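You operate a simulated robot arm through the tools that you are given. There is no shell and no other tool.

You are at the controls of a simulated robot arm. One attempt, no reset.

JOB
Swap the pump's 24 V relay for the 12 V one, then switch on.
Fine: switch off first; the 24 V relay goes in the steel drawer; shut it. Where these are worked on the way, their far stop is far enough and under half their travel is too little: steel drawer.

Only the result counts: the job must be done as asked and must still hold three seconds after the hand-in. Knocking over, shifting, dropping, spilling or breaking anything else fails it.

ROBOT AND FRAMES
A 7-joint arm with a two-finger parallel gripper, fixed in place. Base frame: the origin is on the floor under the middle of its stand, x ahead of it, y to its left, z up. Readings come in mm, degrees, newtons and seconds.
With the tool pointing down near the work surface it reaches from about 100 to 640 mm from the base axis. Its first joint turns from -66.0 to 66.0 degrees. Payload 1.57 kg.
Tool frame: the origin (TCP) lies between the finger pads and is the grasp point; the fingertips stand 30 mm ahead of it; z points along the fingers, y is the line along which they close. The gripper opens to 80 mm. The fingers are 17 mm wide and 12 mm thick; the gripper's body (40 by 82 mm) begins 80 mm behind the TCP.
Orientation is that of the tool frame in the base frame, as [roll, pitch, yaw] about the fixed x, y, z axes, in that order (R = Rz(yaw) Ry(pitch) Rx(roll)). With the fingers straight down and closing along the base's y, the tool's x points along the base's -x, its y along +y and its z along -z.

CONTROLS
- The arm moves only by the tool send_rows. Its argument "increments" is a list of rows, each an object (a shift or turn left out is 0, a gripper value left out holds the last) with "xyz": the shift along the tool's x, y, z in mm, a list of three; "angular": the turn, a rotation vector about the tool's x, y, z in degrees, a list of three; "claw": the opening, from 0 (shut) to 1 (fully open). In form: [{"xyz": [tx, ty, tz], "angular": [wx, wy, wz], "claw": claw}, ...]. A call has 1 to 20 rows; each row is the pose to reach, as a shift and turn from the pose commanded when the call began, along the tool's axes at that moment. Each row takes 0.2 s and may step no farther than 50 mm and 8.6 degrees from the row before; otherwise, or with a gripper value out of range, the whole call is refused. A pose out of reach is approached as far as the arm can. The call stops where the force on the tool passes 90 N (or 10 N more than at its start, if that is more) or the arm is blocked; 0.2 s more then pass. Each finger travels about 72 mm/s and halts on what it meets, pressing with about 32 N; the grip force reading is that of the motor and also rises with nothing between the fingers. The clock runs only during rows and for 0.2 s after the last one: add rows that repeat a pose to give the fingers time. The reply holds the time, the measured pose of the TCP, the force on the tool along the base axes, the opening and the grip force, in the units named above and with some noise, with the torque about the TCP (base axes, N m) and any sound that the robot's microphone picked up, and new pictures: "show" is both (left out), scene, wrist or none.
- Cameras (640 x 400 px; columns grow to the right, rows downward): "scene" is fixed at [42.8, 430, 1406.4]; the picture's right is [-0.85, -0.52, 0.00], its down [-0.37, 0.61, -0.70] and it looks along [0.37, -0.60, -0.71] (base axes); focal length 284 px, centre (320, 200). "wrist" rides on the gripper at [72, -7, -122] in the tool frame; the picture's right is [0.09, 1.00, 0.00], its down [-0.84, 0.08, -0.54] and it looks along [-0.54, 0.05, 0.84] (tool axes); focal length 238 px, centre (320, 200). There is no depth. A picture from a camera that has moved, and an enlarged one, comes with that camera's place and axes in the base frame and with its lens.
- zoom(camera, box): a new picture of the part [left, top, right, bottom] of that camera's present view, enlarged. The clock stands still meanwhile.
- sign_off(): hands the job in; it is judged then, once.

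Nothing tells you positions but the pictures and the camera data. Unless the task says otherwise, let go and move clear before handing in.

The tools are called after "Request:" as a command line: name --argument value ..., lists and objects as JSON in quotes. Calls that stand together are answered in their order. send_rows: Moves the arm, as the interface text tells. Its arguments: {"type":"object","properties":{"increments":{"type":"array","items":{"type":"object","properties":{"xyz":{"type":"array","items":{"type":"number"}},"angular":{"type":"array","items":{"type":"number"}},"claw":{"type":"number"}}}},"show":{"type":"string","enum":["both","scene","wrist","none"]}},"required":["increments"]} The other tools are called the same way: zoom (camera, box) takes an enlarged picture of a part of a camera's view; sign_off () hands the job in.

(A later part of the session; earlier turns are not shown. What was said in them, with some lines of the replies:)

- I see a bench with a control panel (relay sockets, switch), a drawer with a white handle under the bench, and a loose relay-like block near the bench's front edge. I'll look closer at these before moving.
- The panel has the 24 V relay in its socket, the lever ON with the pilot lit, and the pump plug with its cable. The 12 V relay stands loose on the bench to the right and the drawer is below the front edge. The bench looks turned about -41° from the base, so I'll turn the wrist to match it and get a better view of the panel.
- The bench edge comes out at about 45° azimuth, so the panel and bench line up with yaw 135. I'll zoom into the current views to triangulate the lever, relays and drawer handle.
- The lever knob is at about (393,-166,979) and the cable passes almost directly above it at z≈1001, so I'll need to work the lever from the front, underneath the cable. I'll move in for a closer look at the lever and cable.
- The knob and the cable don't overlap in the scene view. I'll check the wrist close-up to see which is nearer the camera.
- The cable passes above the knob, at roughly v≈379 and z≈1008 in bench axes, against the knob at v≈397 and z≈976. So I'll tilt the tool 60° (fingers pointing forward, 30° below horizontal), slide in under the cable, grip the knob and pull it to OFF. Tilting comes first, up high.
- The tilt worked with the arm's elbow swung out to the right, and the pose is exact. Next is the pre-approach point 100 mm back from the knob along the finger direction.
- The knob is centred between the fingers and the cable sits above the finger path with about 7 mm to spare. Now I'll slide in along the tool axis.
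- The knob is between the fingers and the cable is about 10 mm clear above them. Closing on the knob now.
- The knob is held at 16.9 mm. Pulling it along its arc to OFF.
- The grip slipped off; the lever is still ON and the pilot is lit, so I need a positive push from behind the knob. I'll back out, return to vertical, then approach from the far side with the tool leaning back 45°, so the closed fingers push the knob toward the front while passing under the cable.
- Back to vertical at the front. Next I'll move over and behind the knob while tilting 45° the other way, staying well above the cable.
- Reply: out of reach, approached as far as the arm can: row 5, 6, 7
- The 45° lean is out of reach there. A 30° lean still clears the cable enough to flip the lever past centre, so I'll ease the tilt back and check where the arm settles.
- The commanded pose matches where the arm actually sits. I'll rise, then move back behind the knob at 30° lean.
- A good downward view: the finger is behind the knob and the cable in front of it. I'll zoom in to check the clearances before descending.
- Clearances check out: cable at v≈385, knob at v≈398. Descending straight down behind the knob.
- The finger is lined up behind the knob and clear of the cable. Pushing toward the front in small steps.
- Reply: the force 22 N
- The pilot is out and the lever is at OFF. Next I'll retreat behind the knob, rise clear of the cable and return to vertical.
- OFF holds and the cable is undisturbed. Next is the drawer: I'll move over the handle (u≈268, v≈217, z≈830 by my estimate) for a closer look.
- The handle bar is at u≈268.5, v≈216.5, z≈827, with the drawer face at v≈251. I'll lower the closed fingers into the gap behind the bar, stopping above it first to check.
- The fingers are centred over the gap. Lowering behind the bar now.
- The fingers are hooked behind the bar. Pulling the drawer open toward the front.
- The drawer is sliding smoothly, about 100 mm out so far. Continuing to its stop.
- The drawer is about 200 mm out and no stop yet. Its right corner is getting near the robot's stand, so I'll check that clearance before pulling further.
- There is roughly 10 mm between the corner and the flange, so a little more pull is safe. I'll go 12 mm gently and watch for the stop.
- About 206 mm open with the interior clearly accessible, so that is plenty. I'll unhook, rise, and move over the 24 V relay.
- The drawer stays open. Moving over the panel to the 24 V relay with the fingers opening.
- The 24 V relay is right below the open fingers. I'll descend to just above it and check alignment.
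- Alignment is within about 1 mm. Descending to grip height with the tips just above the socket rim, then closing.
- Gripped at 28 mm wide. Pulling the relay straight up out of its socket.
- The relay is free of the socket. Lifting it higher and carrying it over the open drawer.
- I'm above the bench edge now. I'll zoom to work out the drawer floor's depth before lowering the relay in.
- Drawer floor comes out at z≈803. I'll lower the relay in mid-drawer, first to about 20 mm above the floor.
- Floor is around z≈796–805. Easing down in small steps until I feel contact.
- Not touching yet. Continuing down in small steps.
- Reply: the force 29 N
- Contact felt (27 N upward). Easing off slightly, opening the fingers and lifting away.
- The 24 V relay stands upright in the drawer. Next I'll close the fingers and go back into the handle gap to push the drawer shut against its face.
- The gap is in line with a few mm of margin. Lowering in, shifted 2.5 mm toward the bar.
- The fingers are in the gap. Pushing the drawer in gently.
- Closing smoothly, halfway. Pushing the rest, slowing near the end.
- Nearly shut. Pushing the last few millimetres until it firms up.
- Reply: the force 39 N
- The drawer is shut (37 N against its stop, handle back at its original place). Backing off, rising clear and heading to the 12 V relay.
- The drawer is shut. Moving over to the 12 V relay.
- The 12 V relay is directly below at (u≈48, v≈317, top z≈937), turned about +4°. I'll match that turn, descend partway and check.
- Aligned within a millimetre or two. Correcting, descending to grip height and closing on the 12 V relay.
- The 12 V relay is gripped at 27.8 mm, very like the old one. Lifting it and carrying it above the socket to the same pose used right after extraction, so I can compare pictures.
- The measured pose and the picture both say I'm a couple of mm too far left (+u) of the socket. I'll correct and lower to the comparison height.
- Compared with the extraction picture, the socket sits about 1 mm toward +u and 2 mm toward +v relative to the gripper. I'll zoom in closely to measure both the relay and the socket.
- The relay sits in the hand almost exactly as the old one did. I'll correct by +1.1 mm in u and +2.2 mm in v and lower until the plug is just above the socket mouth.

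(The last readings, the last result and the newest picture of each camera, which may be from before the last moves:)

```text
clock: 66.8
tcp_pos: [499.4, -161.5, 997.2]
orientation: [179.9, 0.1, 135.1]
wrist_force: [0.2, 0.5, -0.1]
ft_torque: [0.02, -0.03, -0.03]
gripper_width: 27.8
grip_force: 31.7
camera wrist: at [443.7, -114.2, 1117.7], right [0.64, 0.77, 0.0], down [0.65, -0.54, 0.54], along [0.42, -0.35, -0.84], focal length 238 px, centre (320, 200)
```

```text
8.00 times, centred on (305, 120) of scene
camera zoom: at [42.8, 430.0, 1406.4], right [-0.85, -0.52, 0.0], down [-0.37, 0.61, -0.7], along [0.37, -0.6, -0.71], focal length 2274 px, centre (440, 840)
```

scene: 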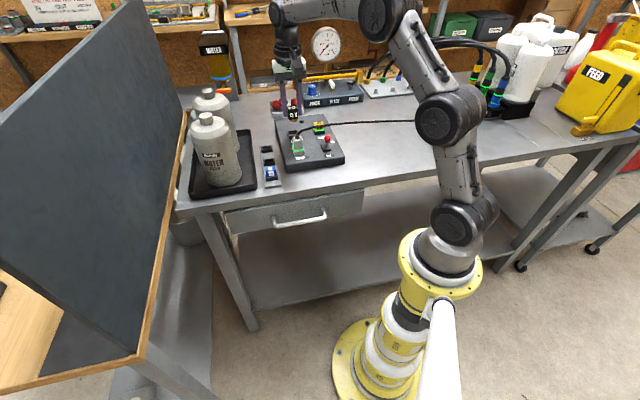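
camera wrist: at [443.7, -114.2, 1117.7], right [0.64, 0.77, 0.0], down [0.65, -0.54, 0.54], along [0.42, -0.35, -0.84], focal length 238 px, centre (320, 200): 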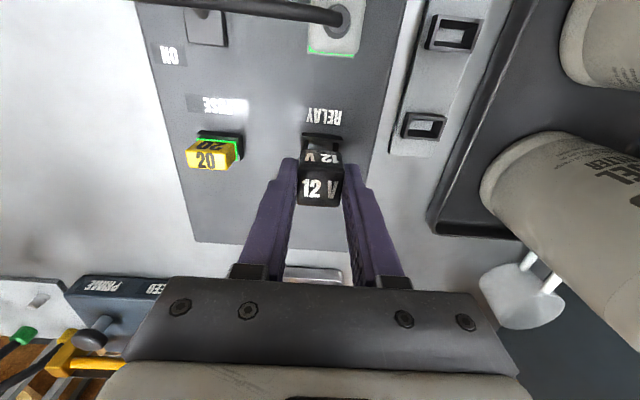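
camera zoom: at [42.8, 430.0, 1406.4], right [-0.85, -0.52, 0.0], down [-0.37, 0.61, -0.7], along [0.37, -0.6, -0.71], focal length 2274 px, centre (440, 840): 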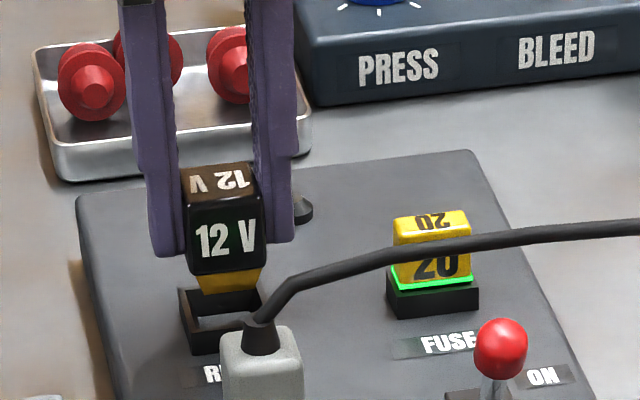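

Alignment matches the reference to about half a millimetre. Lowering slowly into the socket and watching the force.

Request:
send_rows --increments '[{"xyz": [0, -0.3, 3], "claw": 0.2}, {"xyz": [0, -0.3, 6]}, {"xyz": [0, -0.3, 8]}, {"xyz": [0, -0.3, 10]}, {"xyz": [0, -0.3, 12]}]' --show "none"

Request:
zoom --camera "scene" --box '[285, 95, 325, 145]'

Request:
zoom --camera "wrist" --box '[240, 80, 400, 220]'

```text
clock: 68.0
tcp_pos: [501.1, -162.5, 985.3]
orientation: [180.0, -0.1, 135.1]
wrist_force: [1.1, 0.3, -1.0]
ft_torque: [-0.02, 0.01, 0.01]
gripper_width: 27.7
grip_force: 32.2
```

```text
8.00 times, centred on (305, 120) of scene
camera zoom: at [42.8, 430.0, 1406.4], right [-0.85, -0.52, 0.0], down [-0.37, 0.61, -0.7], along [0.37, -0.6, -0.71], focal length 2274 px, centre (440, 840)
```

zoom: 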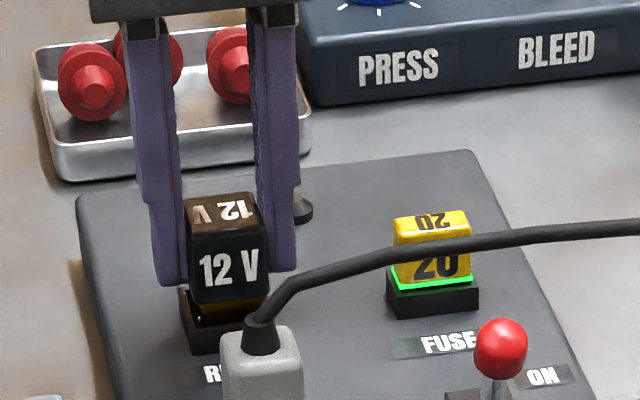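

```text
2.86 times, centred on (320, 150) of wrist
camera zoom: at [444.2, -115.5, 1104.8], right [0.64, 0.77, 0.0], down [0.65, -0.54, 0.54], along [0.42, -0.35, -0.84], focal length 681 px, centre (320, 343)
```

zoom: 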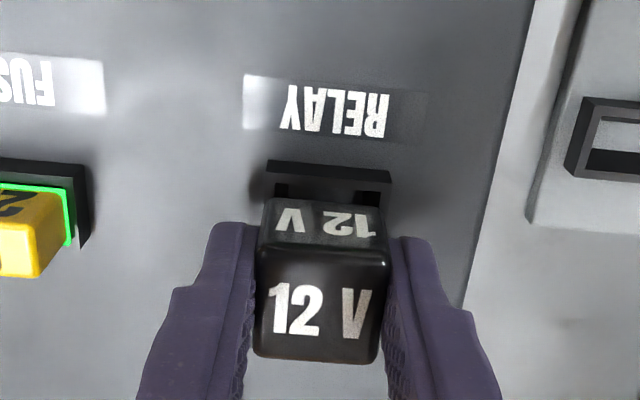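

The plug has entered the mouth with no contact force. I'm about 1 mm far in v, so I'll correct that and continue seating.

Request:
send_rows --increments '[{"xyz": [1, 0, 0], "claw": 0.2}, {"xyz": [1, 0, 2]}, {"xyz": [1, 0, 4]}, {"xyz": [1, 0, 5.5]}]' --show "none"

Request:
zoom --camera "scene" --box '[285, 95, 325, 145]'

Request:
zoom --camera "wrist" --box '[240, 80, 400, 220]'

```text
clock: 69.0
tcp_pos: [499.0, -160.8, 977.9]
orientation: [180.0, -0.1, 135.1]
wrist_force: [0.2, 0.1, 0.5]
ft_torque: [0.0, 0.01, 0.03]
gripper_width: 27.8
grip_force: 31.6
```

```text
8.00 times, centred on (305, 120) of scene
camera zoom: at [42.8, 430.0, 1406.4], right [-0.85, -0.52, 0.0], down [-0.37, 0.61, -0.7], along [0.37, -0.6, -0.71], focal length 2274 px, centre (440, 840)
```

zoom: 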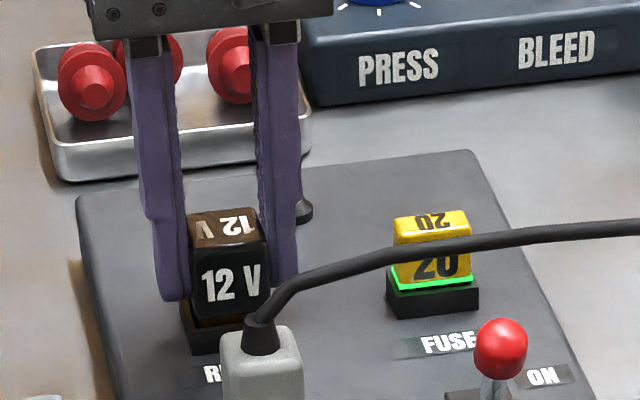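

```text
2.86 times, centred on (320, 150) of wrist
camera zoom: at [443.2, -114.8, 1099.2], right [0.64, 0.77, 0.0], down [0.65, -0.54, 0.54], along [0.42, -0.35, -0.84], focal length 681 px, centre (320, 343)
```

zoom: 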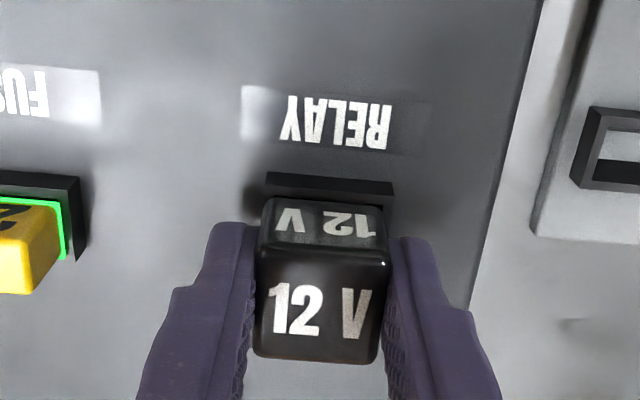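

The green ring that marked the old relay as seated isn't showing yet. I'll nudge +0.8 mm in u and -0.5 mm in v and keep lowering.

Request:
send_rows --increments '[{"xyz": [0.5, 0.8, 0], "claw": 0.2}, {"xyz": [0.5, 0.8, 1.5]}, {"xyz": [0.5, 0.8, 3]}, {"xyz": [0.5, 0.8, 3]}]' --show "none"

Request:
zoom --camera "scene" --box '[285, 95, 325, 145]'

Request:
zoom --camera "wrist" --box '[240, 80, 400, 220]'

```text
clock: 70.0
tcp_pos: [500.3, -160.9, 975.3]
orientation: [180.0, 0.2, 135.1]
wrist_force: [1.9, -0.4, 0.9]
ft_torque: [-0.06, -0.09, 0.01]
gripper_width: 27.8
grip_force: 32.2
```

```text
8.00 times, centred on (305, 120) of scene
camera zoom: at [42.8, 429.9, 1406.4], right [-0.85, -0.52, 0.0], down [-0.37, 0.61, -0.7], along [0.37, -0.6, -0.71], focal length 2274 px, centre (440, 840)
```

zoom: 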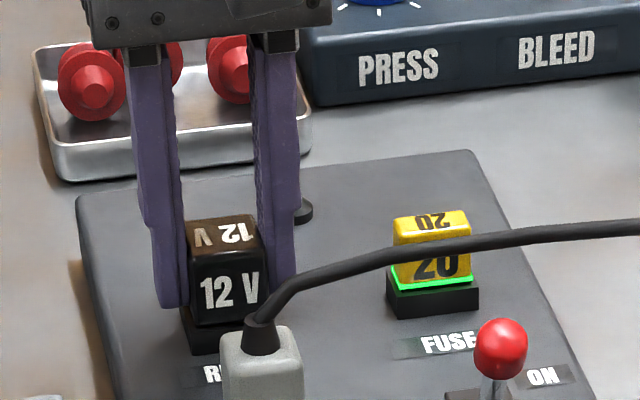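

```text
2.86 times, centred on (320, 150) of wrist
camera zoom: at [443.4, -114.2, 1096.1], right [0.64, 0.77, 0.0], down [0.65, -0.54, 0.54], along [0.42, -0.35, -0.84], focal length 681 px, centre (320, 343)
```

zoom: 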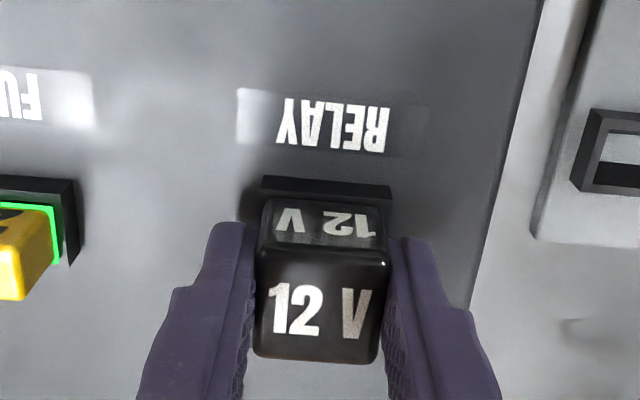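

Position now matches the old relay's seated picture. Pressing the last couple of millimetres.

Request:
send_rows --increments '[{"xyz": [0, 0, 1], "claw": 0.2}, {"xyz": [0, 0, 2]}, {"xyz": [0, 0, 2.5]}]' --show "none"

Request:
zoom --camera "scene" --box '[285, 95, 325, 145]'

Request:
zoom --camera "wrist" --box '[240, 80, 400, 220]'

```text
clock: 70.8
tcp_pos: [501.3, -160.6, 975.9]
orientation: [179.8, 0.3, 135.1]
wrist_force: [3.0, -3.9, 17.4]
ft_torque: [-0.15, 0.08, 0.0]
gripper_width: 28.0
grip_force: 32.3
```

```text
8.00 times, centred on (305, 120) of scene
camera zoom: at [42.6, 429.9, 1406.5], right [-0.85, -0.52, 0.0], down [-0.37, 0.61, -0.7], along [0.37, -0.6, -0.71], focal length 2274 px, centre (440, 840)
```

zoom: 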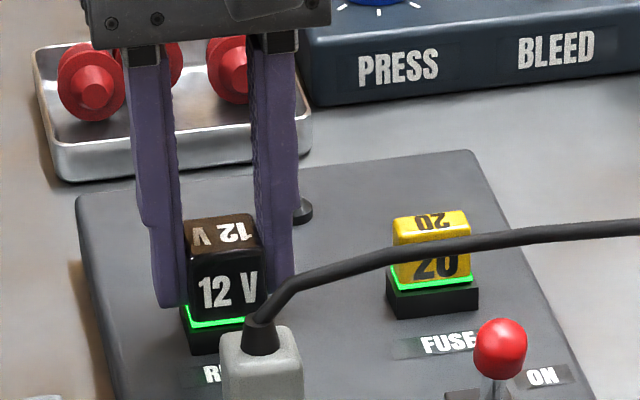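

```text
2.86 times, centred on (320, 150) of wrist
camera zoom: at [443.4, -114.0, 1095.7], right [0.64, 0.77, 0.0], down [0.64, -0.53, 0.55], along [0.42, -0.35, -0.84], focal length 681 px, centre (320, 343)
```

zoom: 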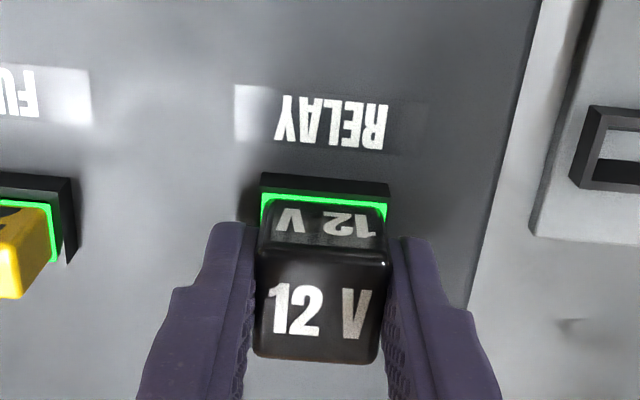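

The green ring is lit, so the 12 V relay is seated. Easing off the pressing force, opening, and lifting away.

Request:
send_rows --increments '[{"xyz": [0, 0, -1.8], "claw": 0.2}, {"xyz": [0, 0, -1.8], "claw": 0.6}, {"xyz": [0, 0, -1.8], "claw": 0.6}, {"xyz": [0, 0, -1.8], "claw": 0.6}, {"xyz": [0, 0, -25], "claw": 0.6}, {"xyz": [0, 0, -60], "claw": 0.6}, {"xyz": [0, 0, -105], "claw": 0.6}, {"xyz": [0, 0, -150], "claw": 0.6}, {"xyz": [0, 0, -150], "claw": 0.6}]' --show "both"

Request:
zoom --camera "scene" --box '[270, 90, 390, 170]'

```text
clock: 72.8
tcp_pos: [499.3, -161.2, 1122.9]
orientation: [-180.0, 0.1, 135.2]
wrist_force: [0.5, 0.7, 0.1]
ft_torque: [0.0, -0.02, -0.01]
gripper_width: 48.2
grip_force: 0.0
camera wrist: at [442.2, -114.2, 1243.1], right [0.64, 0.77, 0.0], down [0.65, -0.54, 0.54], along [0.42, -0.35, -0.84], focal length 238 px, centre (320, 200)
```

scene: 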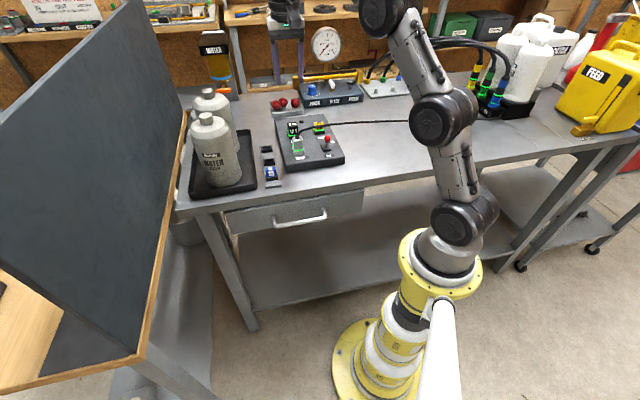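
wrist: 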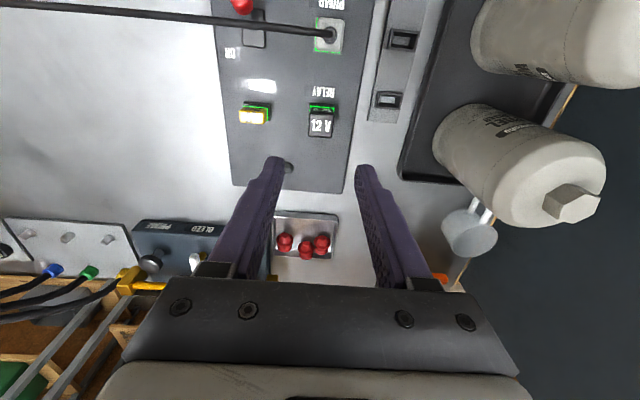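

```text
5.00 times, centred on (330, 130) of scene
camera zoom: at [42.8, 430.0, 1406.4], right [-0.85, -0.52, 0.0], down [-0.37, 0.61, -0.7], along [0.37, -0.6, -0.71], focal length 1422 px, centre (270, 550)
```

zoom: 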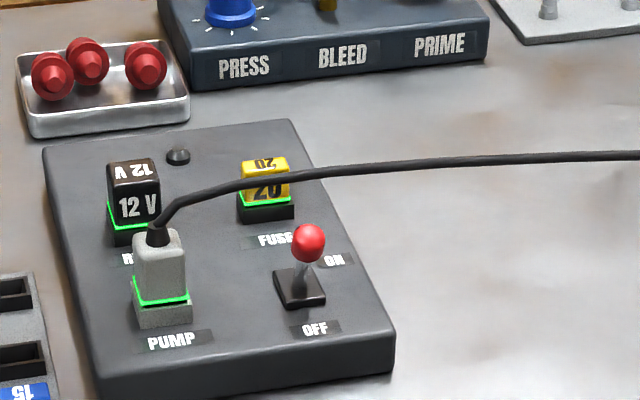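

The 12 V relay is seated with its green ring lit and the lever still at OFF. To switch ON I'll use the mirror of the earlier move: closed fingers leaning 30° the other way, pushing from the front side under the cable.

Request:
send_rows --increments '[{"xyz": [28.4, -15.8, 0], "angular": [0, 0, 0], "claw": 0}, {"xyz": [56.8, -31.6, 0], "angular": [0, -7.5, 0]}, {"xyz": [85.2, -47.4, 0], "angular": [0, -15, 0]}, {"xyz": [113.6, -63.2, 10], "angular": [0, -22.5, 0]}, {"xyz": [142, -79, 23], "angular": [0, -30, 0]}, {"xyz": [142, -79, 23], "angular": [0, -30, 0]}]' --show "both"

Request:
zoom --camera "wrist" --box '[220, 20, 420, 200]'

```text
clock: 74.2
tcp_pos: [344.4, -116.7, 1099.6]
orientation: [-179.9, 30.1, 135.1]
wrist_force: [0.2, 0.2, 0.2]
ft_torque: [0.0, -0.06, 0.01]
gripper_width: 0.0
grip_force: 21.0
camera wrist: at [251.9, -33.4, 1168.3], right [0.65, 0.76, -0.05], down [0.37, -0.26, 0.89], along [0.66, -0.59, -0.46], focal length 238 px, centre (320, 200)
```

scene: 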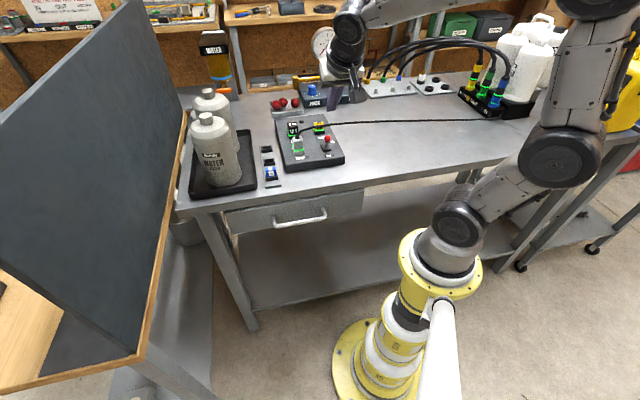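
wrist: 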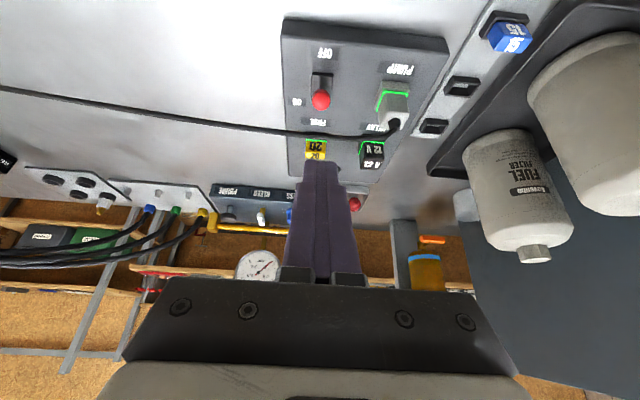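

```text
2.22 times, centred on (320, 110) of wrist
camera zoom: at [251.9, -33.4, 1168.3], right [0.65, 0.76, -0.05], down [0.37, -0.26, 0.89], along [0.66, -0.59, -0.46], focal length 530 px, centre (320, 400)
```

zoom: 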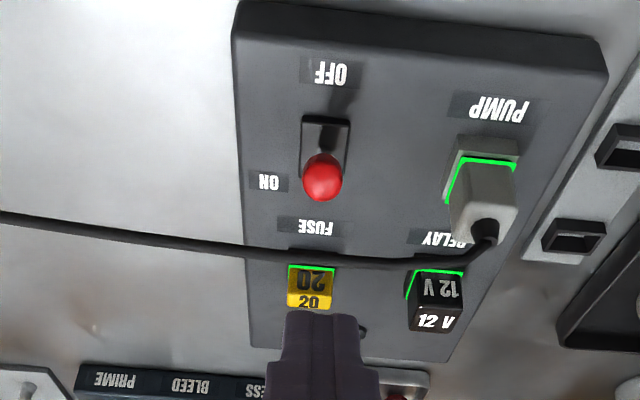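

The knob is at v≈362 and the fingers are lined up in front of it. Descending to knob height on the front side.

Request:
send_rows --increments '[{"xyz": [19, -0.5, 33], "claw": 0}, {"xyz": [38, -0.5, 66]}, {"xyz": [57.2, -0.5, 99]}, {"xyz": [57.2, -0.5, 99]}]' --show "both"

Request:
zoom --camera "wrist" --box '[220, 40, 420, 220]'

Request:
zoom --camera "scene" --box '[270, 90, 390, 170]'

```text
clock: 75.2
tcp_pos: [344.9, -117.4, 983.9]
orientation: [179.9, 30.0, 135.0]
wrist_force: [-0.2, 1.1, -0.2]
ft_torque: [-0.02, -0.01, 0.01]
gripper_width: 0.1
grip_force: 21.2
camera wrist: at [252.0, -33.9, 1052.3], right [0.65, 0.76, -0.05], down [0.38, -0.27, 0.89], along [0.66, -0.59, -0.46], focal length 238 px, centre (320, 200)
```

scene: 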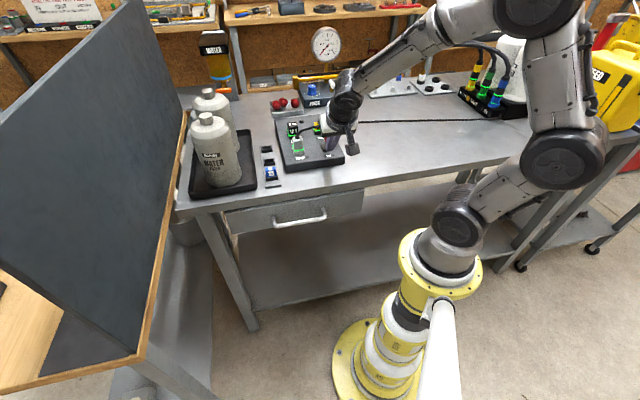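
wrist: 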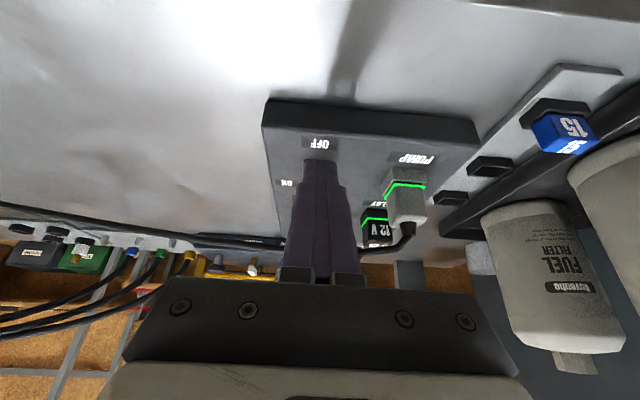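

```text
2.22 times, centred on (320, 130) of wrist
camera zoom: at [252.0, -33.9, 1052.3], right [0.65, 0.76, -0.05], down [0.38, -0.27, 0.89], along [0.66, -0.59, -0.46], focal length 530 px, centre (320, 356)
```

zoom: 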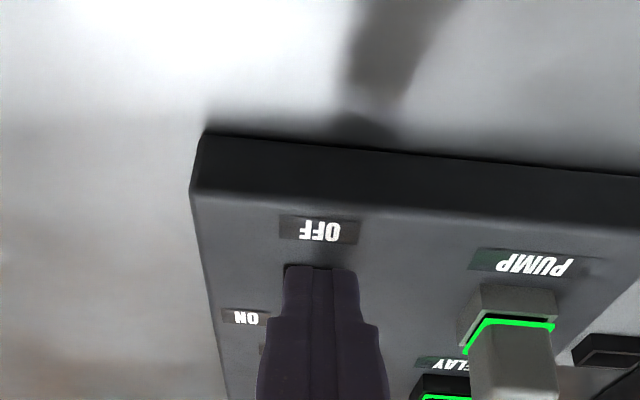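

```text
5.00 times, centred on (330, 130) of scene
camera zoom: at [42.8, 430.0, 1406.4], right [-0.85, -0.52, 0.0], down [-0.37, 0.61, -0.7], along [0.37, -0.6, -0.71], focal length 1422 px, centre (270, 550)
```

zoom: 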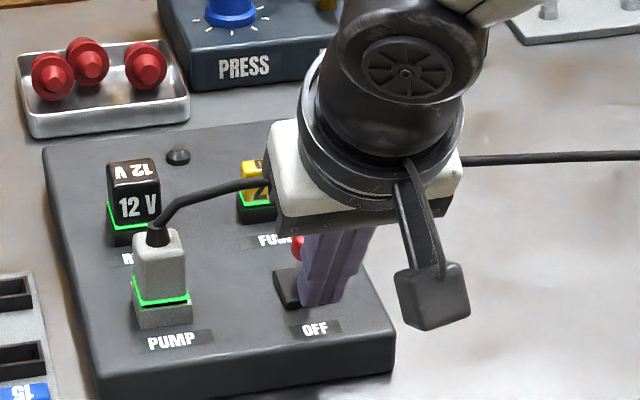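

The fingers are right in front of the knob. Pushing it toward ON in small steps, staying below the cable.

Request:
send_rows --increments '[{"xyz": [-6.9, 0, 4], "claw": 0}, {"xyz": [-12.1, 0, 7]}, {"xyz": [-17.3, 0, 10]}, {"xyz": [-22.5, 0, 13]}, {"xyz": [-27.7, 0, 16]}, {"xyz": [-32, 0, 18.5]}, {"xyz": [-35.5, 0, 20.5]}]' --show "both"

Request:
zoom --camera "scene" --box '[270, 90, 390, 170]'

Request:
zoom --camera "wrist" --box '[220, 80, 420, 260]'

```text
clock: 76.8
tcp_pos: [372.0, -146.0, 985.2]
orientation: [180.0, 29.9, 135.1]
wrist_force: [0.1, -0.9, -0.6]
ft_torque: [-0.01, 0.03, -0.02]
gripper_width: 0.1
grip_force: 21.6
camera wrist: at [280.1, -62.9, 1054.3], right [0.65, 0.76, -0.05], down [0.38, -0.27, 0.89], along [0.66, -0.59, -0.46], focal length 238 px, centre (320, 200)
```

scene: 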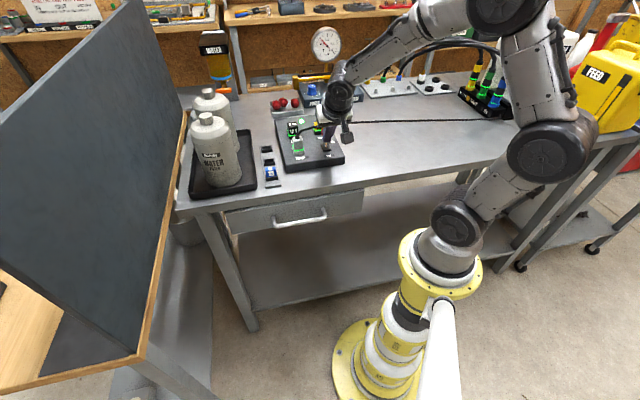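
wrist: 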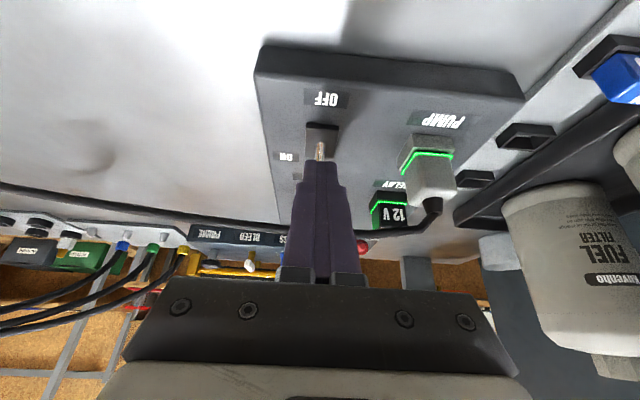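

```text
5.00 times, centred on (330, 130) of scene
camera zoom: at [42.8, 430.0, 1406.4], right [-0.85, -0.52, 0.0], down [-0.37, 0.61, -0.7], along [0.37, -0.6, -0.71], focal length 1422 px, centre (270, 550)
```

zoom: 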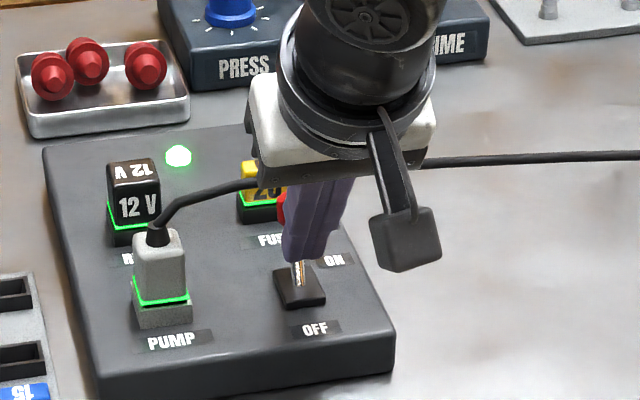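

```text
2.22 times, centred on (320, 170) of wrist
camera zoom: at [280.1, -62.9, 1054.3], right [0.65, 0.76, -0.05], down [0.38, -0.27, 0.89], along [0.66, -0.59, -0.46], focal length 530 px, centre (320, 267)
```

zoom: 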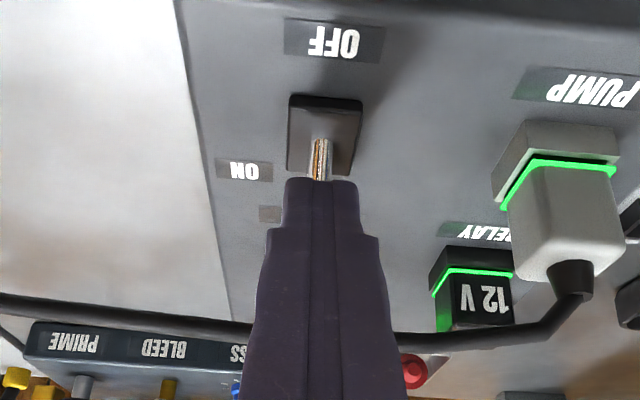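

The pilot is now green and the lever is at ON. Backing straight out toward the front, then rising clear.

Request:
send_rows --increments '[{"xyz": [17, 0, -10], "claw": 0}, {"xyz": [35.5, 0, -20.5]}, {"xyz": [44, 0, -25.5]}, {"xyz": [25, 0, -58]}, {"xyz": [6, 0, -91]}, {"xyz": [-14, 0, -125]}, {"xyz": [-14, 0, -125], "angular": [0, 7.5, 0]}, {"xyz": [-14, 0, -125], "angular": [0, 15, 0]}, {"xyz": [-14, 0, -125], "angular": [0, 22.5, 0]}, {"xyz": [-14, 0, -125], "angular": [0, 30, 0]}, {"xyz": [-14, 0, -125], "angular": [0, 30, 0]}]' --show "both"

Request:
zoom --camera "scene" --box '[250, 90, 390, 178]'

Request:
zoom --camera "scene" --box '[170, 60, 400, 270]'

```text
clock: 79.2
tcp_pos: [337.4, -110.7, 1100.4]
orientation: [180.0, -0.1, 135.0]
wrist_force: [0.6, 0.2, -0.2]
ft_torque: [-0.03, 0.0, -0.03]
gripper_width: 0.0
grip_force: 21.3
camera wrist: at [280.5, -63.4, 1221.6], right [0.64, 0.77, 0.0], down [0.65, -0.54, 0.54], along [0.42, -0.34, -0.84], focal length 238 px, centre (320, 200)
```

scene: 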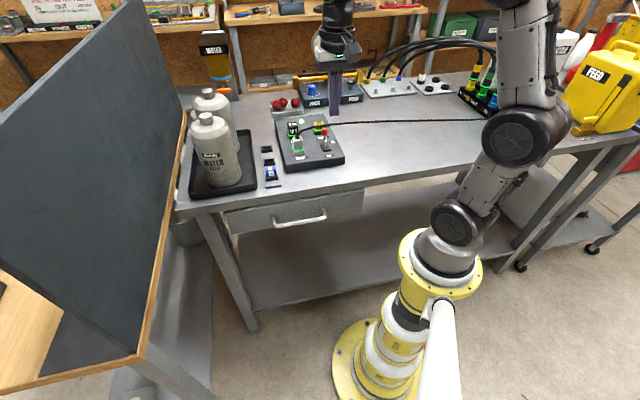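
wrist: 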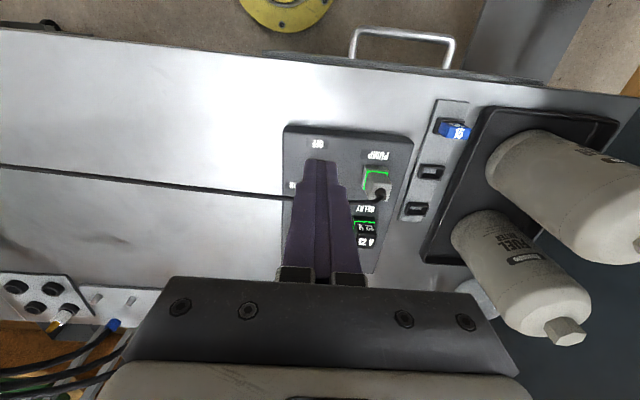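

```text
4.55 times, centred on (320, 134) of scene
camera zoom: at [42.8, 430.0, 1406.4], right [-0.85, -0.52, 0.0], down [-0.37, 0.61, -0.7], along [0.37, -0.6, -0.71], focal length 1292 px, centre (320, 500)
```

zoom: 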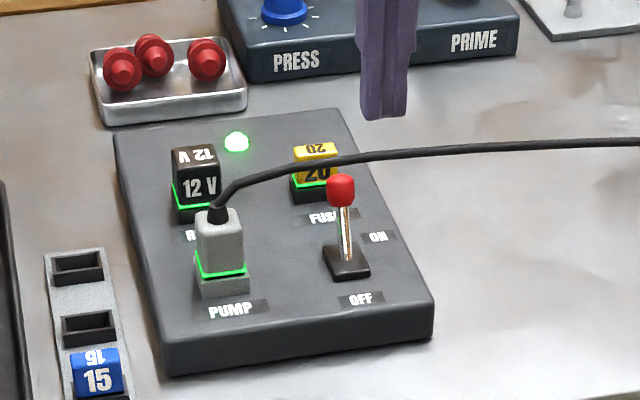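

```text
1.90 times, centred on (285, 165) of scene
camera zoom: at [42.8, 430.0, 1406.4], right [-0.85, -0.52, 0.0], down [-0.37, 0.61, -0.7], along [0.37, -0.6, -0.71], focal length 542 px, centre (387, 267)
```

zoom: 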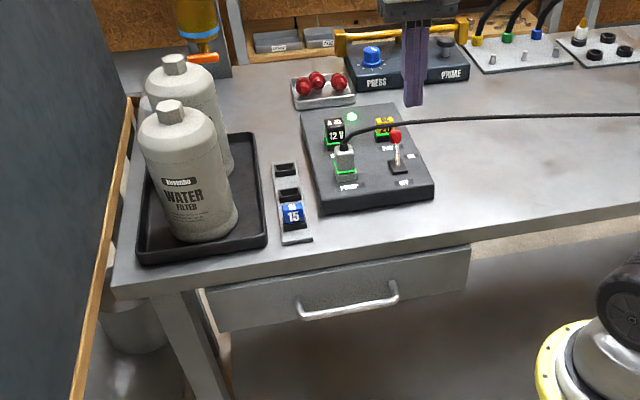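

Everything reads as asked: the 12 V relay is seated with its green ring, the lever is ON, the pilot is green, and the drawer is shut with the 24 V relay inside. The cable and neighbouring items are unmoved and the arm is clear, so I'm handing in.

Request:
sign_off

```text
The job is handed in.
```

The relay swap is done and the pump is switched back on. I've handed the job in but haven't seen a verdict.

- **Switch:** I turned it off before touching anything else. It is now at ON, and the pilot light, red before the swap, shows green.
- **12 V relay:** it is seated in the pump's relay socket with the green ring lit.
- **24 V relay:** it is standing upright in the steel drawer.
- **Drawer:** it is pushed fully shut, with the handle back where it started. I opened it about 210 mm and stopped short of its far stop, because its corner was getting close to the robot's stand.

My first try at the switch slipped off the knob, so I flipped it by pushing from behind. In the last pictures the cable, pump plug, fuse and other items were where they started, and the arm was clear of everything.
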